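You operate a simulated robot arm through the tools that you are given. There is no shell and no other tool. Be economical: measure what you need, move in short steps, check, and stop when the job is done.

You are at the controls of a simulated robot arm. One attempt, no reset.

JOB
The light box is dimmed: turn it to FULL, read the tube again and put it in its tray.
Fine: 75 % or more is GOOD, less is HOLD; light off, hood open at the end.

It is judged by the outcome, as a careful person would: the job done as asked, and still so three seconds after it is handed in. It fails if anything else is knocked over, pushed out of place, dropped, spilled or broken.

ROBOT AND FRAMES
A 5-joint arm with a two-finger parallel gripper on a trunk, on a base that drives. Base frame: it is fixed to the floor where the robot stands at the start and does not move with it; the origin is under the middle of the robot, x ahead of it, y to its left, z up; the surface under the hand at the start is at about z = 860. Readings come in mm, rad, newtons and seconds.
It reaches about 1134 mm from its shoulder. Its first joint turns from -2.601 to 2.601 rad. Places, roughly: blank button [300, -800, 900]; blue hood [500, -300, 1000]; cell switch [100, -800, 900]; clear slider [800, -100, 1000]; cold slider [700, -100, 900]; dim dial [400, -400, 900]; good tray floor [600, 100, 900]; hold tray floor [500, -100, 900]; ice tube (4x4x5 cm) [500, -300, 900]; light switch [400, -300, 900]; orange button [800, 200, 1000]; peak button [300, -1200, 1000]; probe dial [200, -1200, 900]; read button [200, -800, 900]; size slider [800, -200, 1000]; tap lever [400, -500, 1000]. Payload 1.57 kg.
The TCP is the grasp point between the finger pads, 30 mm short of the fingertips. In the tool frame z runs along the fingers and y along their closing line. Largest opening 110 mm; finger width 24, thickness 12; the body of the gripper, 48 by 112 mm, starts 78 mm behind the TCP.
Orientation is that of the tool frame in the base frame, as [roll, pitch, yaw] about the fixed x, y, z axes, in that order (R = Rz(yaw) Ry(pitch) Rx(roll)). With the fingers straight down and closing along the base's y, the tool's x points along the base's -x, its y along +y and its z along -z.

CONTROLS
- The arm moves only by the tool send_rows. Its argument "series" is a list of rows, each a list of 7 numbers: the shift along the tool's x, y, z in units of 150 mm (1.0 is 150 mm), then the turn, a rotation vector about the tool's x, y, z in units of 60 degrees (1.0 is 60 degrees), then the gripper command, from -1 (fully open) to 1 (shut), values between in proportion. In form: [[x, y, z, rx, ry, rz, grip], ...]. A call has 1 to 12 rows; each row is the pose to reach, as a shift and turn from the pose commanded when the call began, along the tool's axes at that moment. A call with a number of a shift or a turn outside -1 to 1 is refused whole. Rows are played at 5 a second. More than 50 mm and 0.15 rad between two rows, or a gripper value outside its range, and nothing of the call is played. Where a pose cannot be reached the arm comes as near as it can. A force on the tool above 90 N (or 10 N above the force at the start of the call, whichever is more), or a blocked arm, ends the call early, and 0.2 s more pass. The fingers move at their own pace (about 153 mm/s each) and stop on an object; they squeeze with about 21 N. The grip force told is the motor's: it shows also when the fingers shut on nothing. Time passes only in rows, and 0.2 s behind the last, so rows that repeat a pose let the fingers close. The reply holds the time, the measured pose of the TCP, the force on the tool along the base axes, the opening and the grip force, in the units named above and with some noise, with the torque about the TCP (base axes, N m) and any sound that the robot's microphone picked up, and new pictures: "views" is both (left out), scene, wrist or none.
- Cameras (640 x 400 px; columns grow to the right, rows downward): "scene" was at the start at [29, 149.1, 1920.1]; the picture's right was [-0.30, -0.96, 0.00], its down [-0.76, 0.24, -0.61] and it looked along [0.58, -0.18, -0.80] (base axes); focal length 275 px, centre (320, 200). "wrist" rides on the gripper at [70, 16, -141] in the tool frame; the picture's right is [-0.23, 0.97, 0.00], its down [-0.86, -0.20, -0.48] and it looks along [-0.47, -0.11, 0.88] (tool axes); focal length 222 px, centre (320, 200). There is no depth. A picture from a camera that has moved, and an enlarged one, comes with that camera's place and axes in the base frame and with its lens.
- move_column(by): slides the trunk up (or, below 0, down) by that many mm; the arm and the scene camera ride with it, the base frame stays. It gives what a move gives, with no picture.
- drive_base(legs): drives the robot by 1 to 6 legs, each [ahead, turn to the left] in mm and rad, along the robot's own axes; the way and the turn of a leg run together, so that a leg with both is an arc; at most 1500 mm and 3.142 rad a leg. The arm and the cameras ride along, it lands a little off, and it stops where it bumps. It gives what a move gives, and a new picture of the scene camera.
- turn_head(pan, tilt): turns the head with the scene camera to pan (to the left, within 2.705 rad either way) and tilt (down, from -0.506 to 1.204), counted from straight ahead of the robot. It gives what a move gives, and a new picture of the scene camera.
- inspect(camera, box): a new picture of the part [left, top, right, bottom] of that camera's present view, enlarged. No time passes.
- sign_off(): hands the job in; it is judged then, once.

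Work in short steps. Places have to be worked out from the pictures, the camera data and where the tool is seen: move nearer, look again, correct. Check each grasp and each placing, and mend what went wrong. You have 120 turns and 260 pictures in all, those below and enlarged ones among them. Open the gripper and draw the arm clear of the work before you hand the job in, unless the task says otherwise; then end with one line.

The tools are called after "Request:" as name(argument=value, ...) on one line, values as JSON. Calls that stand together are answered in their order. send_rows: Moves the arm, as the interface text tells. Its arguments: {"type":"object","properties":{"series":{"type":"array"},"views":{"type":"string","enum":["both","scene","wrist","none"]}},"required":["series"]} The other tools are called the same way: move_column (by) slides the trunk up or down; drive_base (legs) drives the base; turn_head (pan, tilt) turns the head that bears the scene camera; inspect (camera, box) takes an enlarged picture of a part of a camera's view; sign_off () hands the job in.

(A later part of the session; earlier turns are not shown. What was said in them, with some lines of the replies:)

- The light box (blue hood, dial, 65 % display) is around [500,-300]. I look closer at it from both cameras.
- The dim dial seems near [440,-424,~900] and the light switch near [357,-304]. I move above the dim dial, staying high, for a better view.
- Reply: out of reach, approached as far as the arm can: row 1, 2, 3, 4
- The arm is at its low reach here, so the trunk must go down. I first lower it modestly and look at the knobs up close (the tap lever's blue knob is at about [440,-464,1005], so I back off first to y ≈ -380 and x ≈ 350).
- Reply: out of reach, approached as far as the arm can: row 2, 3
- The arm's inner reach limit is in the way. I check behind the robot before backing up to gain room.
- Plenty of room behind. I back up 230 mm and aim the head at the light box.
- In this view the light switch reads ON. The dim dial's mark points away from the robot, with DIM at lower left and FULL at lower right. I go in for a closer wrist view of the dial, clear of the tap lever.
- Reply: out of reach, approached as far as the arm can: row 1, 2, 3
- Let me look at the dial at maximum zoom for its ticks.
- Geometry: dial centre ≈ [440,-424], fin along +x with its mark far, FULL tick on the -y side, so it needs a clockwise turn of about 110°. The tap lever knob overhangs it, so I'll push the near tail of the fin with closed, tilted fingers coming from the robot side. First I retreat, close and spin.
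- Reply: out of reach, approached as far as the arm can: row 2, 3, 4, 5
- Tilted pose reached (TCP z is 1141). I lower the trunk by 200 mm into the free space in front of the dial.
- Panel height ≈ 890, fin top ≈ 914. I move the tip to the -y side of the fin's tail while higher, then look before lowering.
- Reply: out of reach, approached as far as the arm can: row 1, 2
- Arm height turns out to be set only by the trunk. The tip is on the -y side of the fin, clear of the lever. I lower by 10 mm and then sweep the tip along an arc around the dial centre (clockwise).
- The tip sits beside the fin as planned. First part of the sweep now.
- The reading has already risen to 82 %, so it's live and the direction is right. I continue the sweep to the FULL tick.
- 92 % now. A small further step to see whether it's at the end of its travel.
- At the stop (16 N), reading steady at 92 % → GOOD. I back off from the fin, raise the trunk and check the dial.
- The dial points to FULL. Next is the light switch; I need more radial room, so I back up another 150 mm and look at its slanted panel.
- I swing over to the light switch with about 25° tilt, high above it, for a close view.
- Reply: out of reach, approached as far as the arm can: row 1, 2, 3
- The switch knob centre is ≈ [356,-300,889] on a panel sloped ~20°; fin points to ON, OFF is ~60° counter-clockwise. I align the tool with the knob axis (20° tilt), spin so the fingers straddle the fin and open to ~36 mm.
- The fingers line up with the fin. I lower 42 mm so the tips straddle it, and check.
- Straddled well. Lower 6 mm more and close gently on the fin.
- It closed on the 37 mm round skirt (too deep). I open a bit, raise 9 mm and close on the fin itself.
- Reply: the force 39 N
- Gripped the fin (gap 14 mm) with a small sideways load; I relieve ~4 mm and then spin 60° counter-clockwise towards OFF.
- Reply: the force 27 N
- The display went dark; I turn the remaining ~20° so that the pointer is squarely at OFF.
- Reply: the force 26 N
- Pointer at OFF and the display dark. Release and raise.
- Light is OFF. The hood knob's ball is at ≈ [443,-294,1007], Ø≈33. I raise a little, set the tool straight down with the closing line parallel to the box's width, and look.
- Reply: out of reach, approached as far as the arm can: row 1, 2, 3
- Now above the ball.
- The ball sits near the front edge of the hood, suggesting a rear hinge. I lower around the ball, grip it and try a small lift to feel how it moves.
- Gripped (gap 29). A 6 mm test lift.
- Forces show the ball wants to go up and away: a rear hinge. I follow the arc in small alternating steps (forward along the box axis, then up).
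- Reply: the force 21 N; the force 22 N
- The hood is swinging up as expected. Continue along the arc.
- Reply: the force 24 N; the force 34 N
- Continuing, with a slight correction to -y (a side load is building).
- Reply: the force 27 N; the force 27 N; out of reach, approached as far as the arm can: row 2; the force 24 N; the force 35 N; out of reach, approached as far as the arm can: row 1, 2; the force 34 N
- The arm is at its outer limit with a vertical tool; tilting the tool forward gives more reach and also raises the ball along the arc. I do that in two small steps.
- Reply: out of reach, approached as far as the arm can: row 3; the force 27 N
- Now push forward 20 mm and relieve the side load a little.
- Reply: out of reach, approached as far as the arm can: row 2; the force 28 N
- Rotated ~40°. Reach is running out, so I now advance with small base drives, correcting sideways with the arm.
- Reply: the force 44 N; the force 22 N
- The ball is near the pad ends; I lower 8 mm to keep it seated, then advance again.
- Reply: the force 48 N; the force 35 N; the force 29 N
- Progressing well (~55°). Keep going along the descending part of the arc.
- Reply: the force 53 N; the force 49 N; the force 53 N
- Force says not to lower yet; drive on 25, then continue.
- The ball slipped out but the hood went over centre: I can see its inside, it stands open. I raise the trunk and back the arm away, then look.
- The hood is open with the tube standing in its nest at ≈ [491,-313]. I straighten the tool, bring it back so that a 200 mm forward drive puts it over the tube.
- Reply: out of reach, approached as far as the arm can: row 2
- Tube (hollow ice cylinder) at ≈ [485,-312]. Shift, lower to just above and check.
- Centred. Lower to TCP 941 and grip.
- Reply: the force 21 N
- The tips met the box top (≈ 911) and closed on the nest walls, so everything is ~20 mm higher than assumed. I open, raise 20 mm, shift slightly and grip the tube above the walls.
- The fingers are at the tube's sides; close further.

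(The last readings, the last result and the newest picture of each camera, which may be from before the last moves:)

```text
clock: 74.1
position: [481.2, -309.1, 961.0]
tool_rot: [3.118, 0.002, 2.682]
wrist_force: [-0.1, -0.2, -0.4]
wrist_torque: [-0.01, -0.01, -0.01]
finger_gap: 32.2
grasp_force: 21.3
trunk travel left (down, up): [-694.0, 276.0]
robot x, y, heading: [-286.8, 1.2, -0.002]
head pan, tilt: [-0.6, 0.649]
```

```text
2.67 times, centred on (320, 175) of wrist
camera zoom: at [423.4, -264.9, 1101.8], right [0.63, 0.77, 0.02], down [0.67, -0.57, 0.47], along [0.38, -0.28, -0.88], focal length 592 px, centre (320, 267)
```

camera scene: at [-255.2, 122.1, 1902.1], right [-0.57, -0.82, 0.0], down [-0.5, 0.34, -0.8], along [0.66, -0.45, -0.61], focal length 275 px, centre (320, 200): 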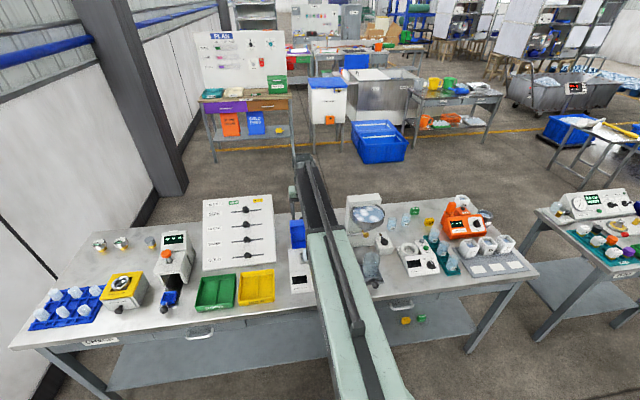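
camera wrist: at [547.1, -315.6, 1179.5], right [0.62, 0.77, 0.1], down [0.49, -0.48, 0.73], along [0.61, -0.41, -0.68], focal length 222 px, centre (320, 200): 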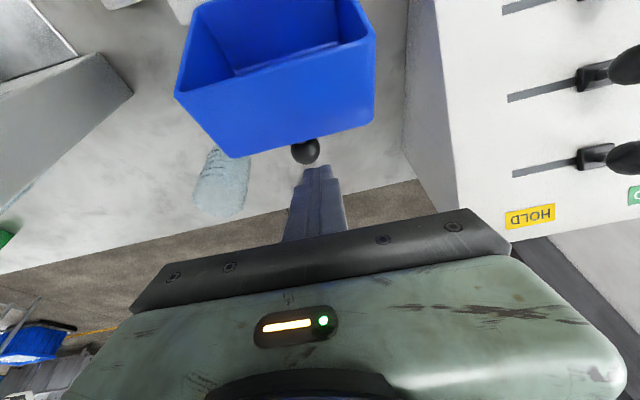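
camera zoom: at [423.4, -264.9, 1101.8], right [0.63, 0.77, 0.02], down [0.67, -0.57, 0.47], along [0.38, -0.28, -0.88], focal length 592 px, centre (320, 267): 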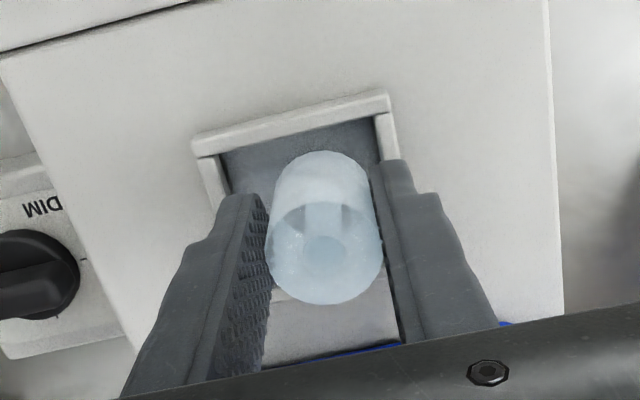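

Held (32 mm, 21 N). Lift 110 mm.

Request:
move_column(by=130)

Request:
turn_head(pan=0.05, tilt=0.75)

Request:
inspect(camera="wrist", box=[160, 50, 640, 350])

```text
clock: 75.7
position: [479.4, -308.3, 1090.9]
tool_rot: [3.118, 0.003, 2.682]
wrist_force: [-1.0, 0.1, -0.4]
wrist_torque: [-0.04, -0.02, -0.06]
finger_gap: 32.0
grasp_force: 20.9
trunk travel left (down, up): [-824.0, 146.0]
robot x, y, heading: [-287.3, -0.0, 0.002]
head pan, tilt: [-0.6, 0.649]
```

```text
clock: 76.7
position: [479.5, -307.9, 1091.1]
tool_rot: [3.117, 0.003, 2.682]
wrist_force: [-0.3, -1.0, 0.2]
wrist_torque: [0.0, 0.02, 0.02]
finger_gap: 32.1
grasp_force: 21.3
trunk travel left (down, up): [-824.0, 146.0]
robot x, y, heading: [-286.5, 2.4, -0.003]
head pan, tilt: [0.051, 0.75]
camera scene: at [-245.2, 175.3, 1808.5], right [0.05, -1.0, 0.0], down [-0.68, -0.03, -0.73], along [0.73, 0.04, -0.68], focal length 275 px, centre (320, 200)
```

scene: 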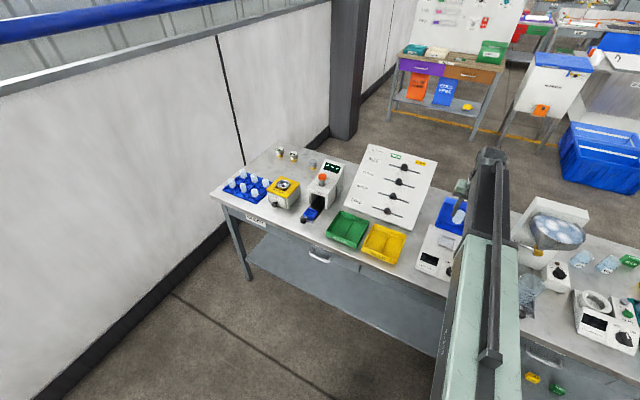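

```text
1.33 times, centred on (400, 200) of wrist
camera zoom: at [423.4, -265.0, 1231.8], right [0.63, 0.77, 0.02], down [0.67, -0.57, 0.47], along [0.38, -0.28, -0.88], focal length 296 px, centre (213, 200)
```

zoom: 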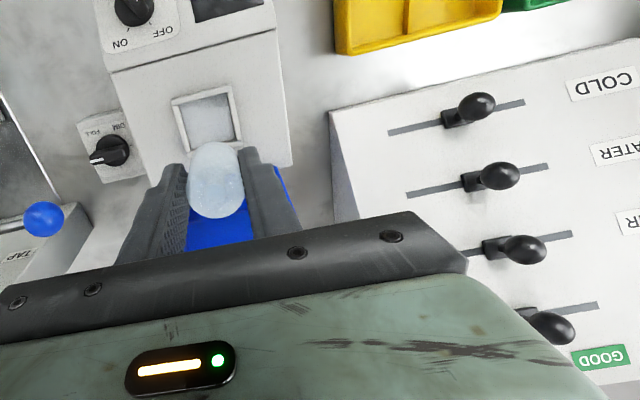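

Tube is held. Green GOOD tray centre is ≈ [568,100]. I carry it there at this height.

Request:
send_rows(series=[[0.09, 0.28, 0, 0, 0, 0, 0.6], [0.17, 0.58, 0, 0, 0, 0, 0.6], [0.25, 0.88, 0, 0, 0, 0, 0.6]], views="none")

Request:
send_rows(series=[[0.09, 0.28, 0, 0, 0, 0, 0.6], [0.17, 0.58, 0, 0, 0, 0, 0.6], [0.25, 0.88, 0, 0, 0, 0, 0.6]], views="none")

Request:
send_rows(series=[[0.09, 0.26, 0, 0, 0, 0, 0.6], [0.15, 0.53, 0, 0, 0, 0, 0.6], [0.2, 0.8, 0, 0, 0, 0, 0.6]], views="wrist")

```text
clock: 77.5
position: [507.5, -171.2, 1090.3]
tool_rot: [3.117, 0.001, 2.684]
wrist_force: [0.5, 0.3, -0.4]
wrist_torque: [0.01, -0.01, 0.03]
finger_gap: 31.9
grasp_force: 20.8
out of reach, approached as far as the arm can: row 3
trunk travel left (down, up): [-824.0, 146.0]
robot x, y, heading: [-288.1, -0.6, 0.003]
head pan, tilt: [0.051, 0.75]
```

```text
clock: 78.3
position: [533.0, -38.6, 1090.5]
tool_rot: [3.117, 0.002, 2.682]
wrist_force: [-0.2, -0.3, 0.1]
wrist_torque: [0.02, 0.01, 0.01]
finger_gap: 32.1
grasp_force: 21.2
trunk travel left (down, up): [-824.0, 146.0]
robot x, y, heading: [-285.4, 1.8, -0.002]
head pan, tilt: [0.051, 0.75]
```

```text
clock: 79.1
position: [556.9, 82.4, 1090.5]
tool_rot: [3.118, 0.002, 2.684]
wrist_force: [0.2, 0.2, -0.2]
wrist_torque: [-0.01, 0.01, -0.02]
finger_gap: 32.5
grasp_force: 21.2
out of reach, approached as far as the arm can: row 1, 2, 3
trunk travel left (down, up): [-824.0, 146.0]
robot x, y, heading: [-285.9, -1.0, 0.002]
head pan, tilt: [0.051, 0.75]
camera wrist: at [500.4, 125.5, 1231.7], right [0.63, 0.77, 0.02], down [0.67, -0.57, 0.47], along [0.38, -0.28, -0.88], focal length 222 px, centre (320, 200)
```

wrist: 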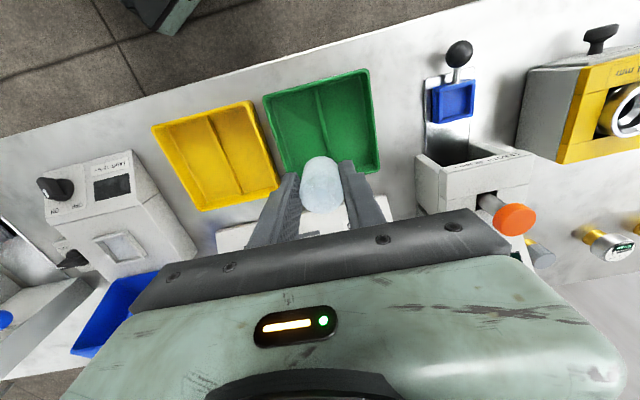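

Tray compartments are about 65 × 135 mm, long along the box axis. I shift over the -y compartment centre (≈ [547,65]) and spin 90° so the fingers open along its length.

Request:
send_rows(series=[[0.004, -0.02, 0, 0, 0, 0.14, 0.6], [0.008, -0.04, 0, 0, 0, 0.28, 0.6], [0.012, -0.065, 0, 0, 0, 0.42, 0.6], [0.016, -0.09, 0, 0, 0, 0.56, 0.6], [0.02, -0.11, 0, 0, 0, 0.7, 0.6], [0.024, -0.131, 0, 0, 0, 0.84, 0.6]], views="none")

Request:
send_rows(series=[[0, 0, 0, 0, 0, 0.14, 0.6], [0, 0, 0, 0, 0, 0.28, 0.6], [0, 0, 0, 0, 0, 0.42, 0.6], [0, 0, 0, 0, 0, 0.56, 0.6], [0, 0, 0, 0, 0, 0.66, 0.6]], views="none")

Request:
move_column(by=-80)

Request:
inspect(camera="wrist", box=[80, 0, 560, 300])

Request:
inspect(camera="scene", box=[280, 150, 440, 290])

```text
clock: 80.5
position: [544.6, 65.9, 1089.3]
tool_rot: [3.126, -0.018, 1.801]
wrist_force: [-0.4, 0.5, 0.8]
wrist_torque: [0.0, 0.02, 0.03]
finger_gap: 32.4
grasp_force: 20.8
trunk travel left (down, up): [-824.0, 146.0]
robot x, y, heading: [-287.5, -2.7, -0.003]
head pan, tilt: [0.051, 0.75]
```

```text
clock: 81.7
position: [543.8, 66.1, 1091.2]
tool_rot: [3.138, -0.024, 1.111]
wrist_force: [0.2, -0.4, 0.1]
wrist_torque: [-0.02, 0.01, -0.01]
finger_gap: 32.4
grasp_force: 21.0
trunk travel left (down, up): [-824.0, 146.0]
robot x, y, heading: [-288.8, 2.5, 0.004]
head pan, tilt: [0.051, 0.75]
```

```text
clock: 82.9
position: [544.5, 67.0, 1011.1]
tool_rot: [3.14, -0.025, 1.111]
wrist_force: [-0.9, -0.4, -0.1]
wrist_torque: [-0.01, -0.01, -0.01]
finger_gap: 32.1
grasp_force: 20.8
trunk travel left (down, up): [-744.0, 226.0]
robot x, y, heading: [-288.8, -0.0, 0.002]
head pan, tilt: [0.051, 0.75]
```

```text
1.33 times, centred on (320, 150) of wrist
camera zoom: at [588.0, 119.7, 1153.3], right [0.77, -0.63, 0.0], down [-0.56, -0.69, 0.46], along [-0.29, -0.35, -0.89], focal length 296 px, centre (320, 267)
```

zoom: 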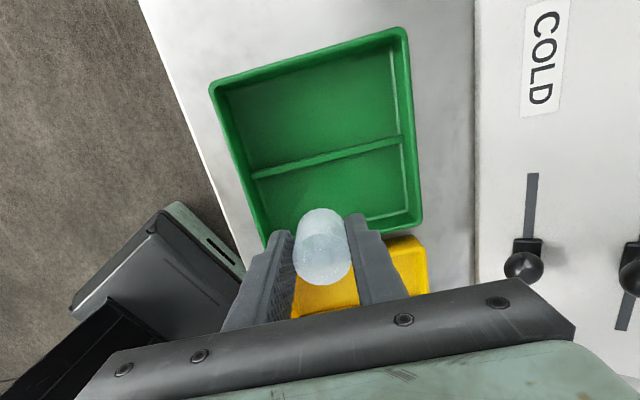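

```text
2.86 times, centred on (360, 220) of scene
camera zoom: at [-245.4, 175.4, 1728.5], right [0.05, -1.0, 0.0], down [-0.68, -0.03, -0.73], along [0.73, 0.04, -0.68], focal length 785 px, centre (206, 143)
```

zoom: 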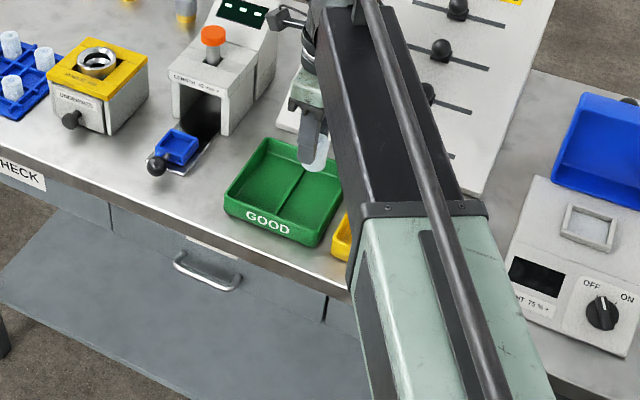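

Tube is over the compartment. Lower most of the way, then feel for the floor.

Request:
move_column(by=-82)

Request:
inspect(camera="wrist", box=[160, 60, 480, 260])

Request:
move_column(by=-5)

```text
clock: 84.0
position: [543.6, 66.0, 928.9]
tool_rot: [-3.141, -0.023, 1.112]
wrist_force: [-0.1, -0.2, -0.3]
wrist_torque: [0.04, 0.03, 0.0]
finger_gap: 31.8
grasp_force: 21.5
trunk travel left (down, up): [-662.0, 308.0]
robot x, y, heading: [-288.4, -3.1, -0.003]
head pan, tilt: [0.051, 0.75]
```

```text
2.00 times, centred on (320, 160) of wrist
camera zoom: at [588.0, 119.7, 1071.2], right [0.77, -0.63, 0.0], down [-0.56, -0.69, 0.46], along [-0.29, -0.35, -0.89], focal length 444 px, centre (320, 280)
```

zoom: 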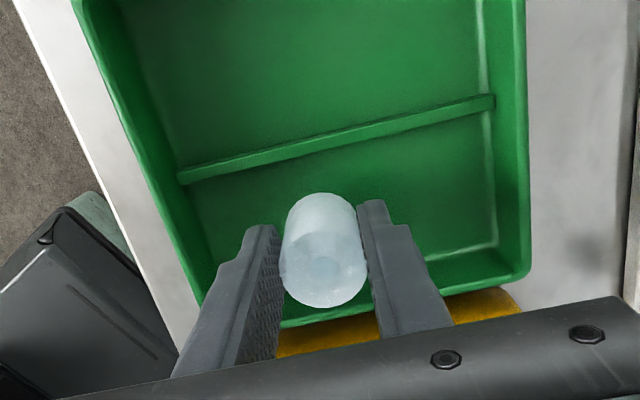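

```text
clock: 84.6
position: [544.0, 66.8, 923.8]
tool_rot: [3.14, -0.024, 1.111]
wrist_force: [0.7, 0.8, -0.1]
wrist_torque: [0.01, -0.03, 0.0]
finger_gap: 32.0
grasp_force: 21.3
trunk travel left (down, up): [-657.0, 313.0]
robot x, y, heading: [-286.5, -1.4, 0.001]
head pan, tilt: [0.051, 0.75]
```

No contact yet; continue down in small steps.

Request:
move_column(by=-4)

Request:
move_column(by=-3)

```text
clock: 85.1
position: [544.1, 66.4, 920.6]
tool_rot: [3.14, -0.023, 1.112]
wrist_force: [0.5, 0.0, -0.1]
wrist_torque: [0.0, 0.0, 0.0]
finger_gap: 32.2
grasp_force: 21.4
trunk travel left (down, up): [-653.0, 317.0]
robot x, y, heading: [-290.8, 3.1, 0.0]
head pan, tilt: [0.051, 0.75]
```

```text
clock: 85.6
position: [544.5, 65.3, 917.0]
tool_rot: [3.14, -0.023, 1.112]
wrist_force: [0.1, -0.2, 1.4]
wrist_torque: [-0.08, 0.07, -0.02]
finger_gap: 32.2
grasp_force: 21.0
trunk travel left (down, up): [-650.0, 320.0]
robot x, y, heading: [-287.2, -3.7, 0.002]
head pan, tilt: [0.051, 0.75]
```

Request:
move_column(by=-2)

```text
clock: 86.2
position: [544.1, 66.2, 914.9]
tool_rot: [3.141, -0.024, 1.11]
wrist_force: [-0.1, -0.1, 2.6]
wrist_torque: [-0.04, 0.09, -0.01]
finger_gap: 32.5
grasp_force: 20.5
trunk travel left (down, up): [-648.0, 322.0]
robot x, y, heading: [-288.4, 2.5, -0.001]
head pan, tilt: [0.051, 0.75]
```

The floor carries a few newtons now, so the tube is touching down. Open gently.

Request:
send_rows(series=[[0, 0, 0, 0, 0, 0, 0.35], [0, 0, 0, 0, 0, 0, 0.2], [0, 0, 0, 0, 0, 0, 0.1], [0, 0, 0, 0, 0, 0, 0.1]], views="none")

Request:
inspect(camera="wrist", box=[160, 60, 480, 260])

```text
clock: 87.2
position: [543.8, 66.2, 914.0]
tool_rot: [3.14, -0.025, 1.112]
wrist_force: [0.6, 0.2, 0.8]
wrist_torque: [0.0, 0.01, 0.01]
finger_gap: 49.4
grasp_force: 0.0
trunk travel left (down, up): [-648.0, 322.0]
robot x, y, heading: [-284.2, 2.6, 0.004]
head pan, tilt: [0.051, 0.75]
```

```text
2.00 times, centred on (320, 160) of wrist
camera zoom: at [588.0, 119.7, 1057.2], right [0.77, -0.63, 0.0], down [-0.56, -0.69, 0.46], along [-0.29, -0.35, -0.89], focal length 444 px, centre (320, 280)
```

zoom: 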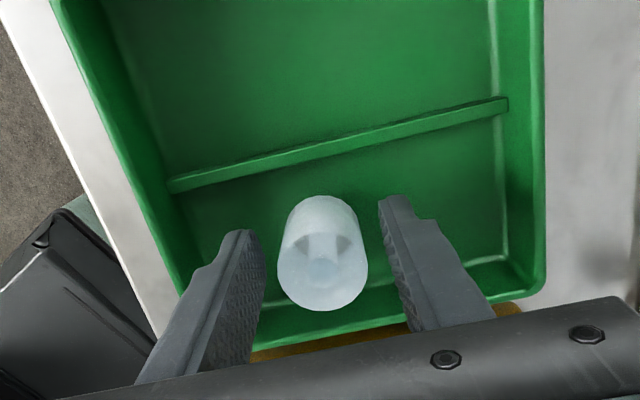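

The tube stands upright in the GOOD tray. Raise straight up, then back away and check everything.

Request:
move_column(by=200)

Request:
drive_base(legs=[[-350, 0]])

Request:
turn_head(pan=-0.25, tilt=0.7)

```text
clock: 89.3
position: [544.8, 66.2, 1114.6]
tool_rot: [3.14, -0.025, 1.112]
wrist_force: [-0.4, 0.6, -0.1]
wrist_torque: [0.03, -0.01, 0.01]
finger_gap: 49.5
grasp_force: 0.1
trunk travel left (down, up): [-848.0, 122.0]
robot x, y, heading: [-284.3, -1.2, 0.001]
head pan, tilt: [0.051, 0.75]
```

```text
clock: 91.6
position: [192.7, 65.3, 1115.3]
tool_rot: [3.138, -0.026, 1.11]
wrist_force: [-1.1, -0.1, 0.4]
wrist_torque: [0.02, -0.02, -0.04]
finger_gap: 49.5
grasp_force: 0.2
trunk travel left (down, up): [-848.0, 122.0]
robot x, y, heading: [-637.3, 0.1, -0.002]
head pan, tilt: [0.051, 0.75]
camera scene: at [-597.5, 175.7, 1832.5], right [0.05, -1.0, 0.0], down [-0.68, -0.03, -0.73], along [0.73, 0.04, -0.68], focal length 275 px, centre (320, 200)
```

scene: 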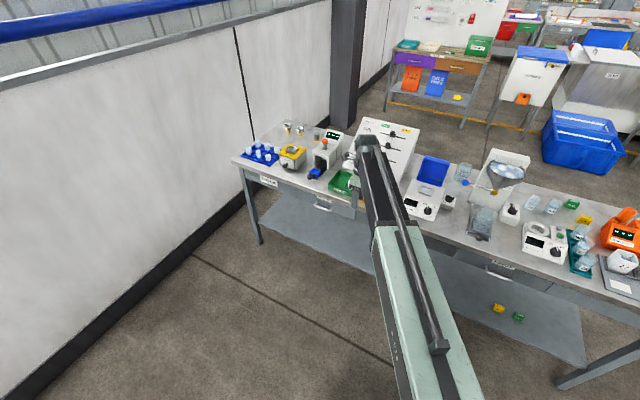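

```text
clock: 92.4
position: [192.2, 64.5, 1113.7]
tool_rot: [3.139, -0.025, 1.109]
wrist_force: [1.0, 0.4, 0.3]
wrist_torque: [0.04, -0.03, 0.02]
finger_gap: 49.6
grasp_force: 0.0
trunk travel left (down, up): [-848.0, 122.0]
robot x, y, heading: [-642.3, -0.4, -0.002]
head pan, tilt: [-0.25, 0.7]
camera scene: at [-597.3, 150.6, 1836.7], right [-0.25, -0.97, 0.0], down [-0.62, 0.16, -0.76], along [0.74, -0.19, -0.64], focal length 275 px, centre (320, 200)
```

scene: 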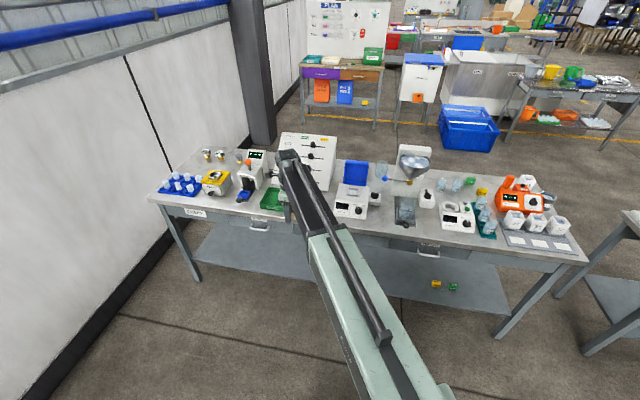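

I move the arm aside to see the tray and the light box unobstructed.

Request:
send_rows(series=[[0.26, -0.13, 0, 0, 0, 0, 0], [0.52, -0.26, 0, 0, 0, 0, 0], [0.776, -0.386, 0, 0, 0, 0, 0]], views="none")

Request:
send_rows(series=[[0.26, -0.13, 0, 0, 0, 0, -1], [0.52, -0.26, 0, 0, 0, 0, -1], [0.776, -0.386, 0, 0, 0, 0, -1]], views="none")

Request:
inspect(camera="scene", box=[240, 140, 400, 240])

```text
clock: 93.2
position: [190.5, 193.9, 1113.5]
tool_rot: [3.139, -0.025, 1.111]
wrist_force: [0.1, -0.6, -0.2]
wrist_torque: [0.01, 0.0, -0.03]
finger_gap: 54.9
grasp_force: 0.0
out of reach, approached as far as the arm can: row 3
trunk travel left (down, up): [-848.0, 122.0]
robot x, y, heading: [-637.7, 2.9, -0.002]
head pan, tilt: [-0.25, 0.7]
```

```text
clock: 94.0
position: [190.6, 326.6, 1114.4]
tool_rot: [3.141, -0.024, 1.11]
wrist_force: [0.9, 0.3, 0.3]
wrist_torque: [0.02, 0.04, 0.0]
finger_gap: 110.0
grasp_force: 0.0
trunk travel left (down, up): [-848.0, 122.0]
robot x, y, heading: [-636.0, -0.9, -0.001]
head pan, tilt: [-0.25, 0.7]
```

```text
4.00 times, centred on (320, 190) of scene
camera zoom: at [-597.3, 150.7, 1836.7], right [-0.25, -0.97, 0.0], down [-0.62, 0.16, -0.76], along [0.74, -0.19, -0.64], focal length 1098 px, centre (320, 240)
```

zoom: 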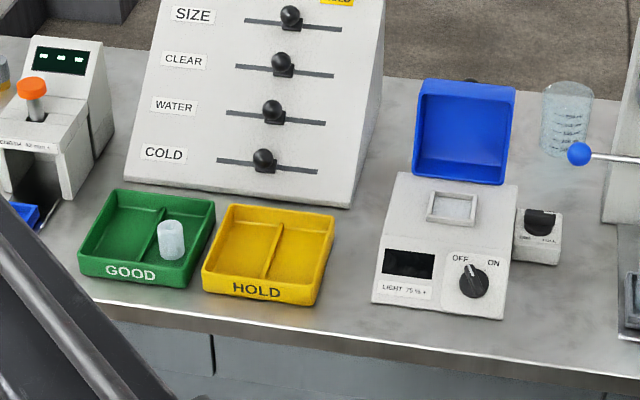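

The tube is in the GOOD tray, the light is OFF, the hood is open, the dial points to FULL and nothing else has moved. The arm is clear with the gripper open, so I hand in.

Request:
sign_off()

```text
The job is handed in.
```

The tube read 92 % with the dial at FULL, so I put it in the GOOD tray and left the light off and the hood open.
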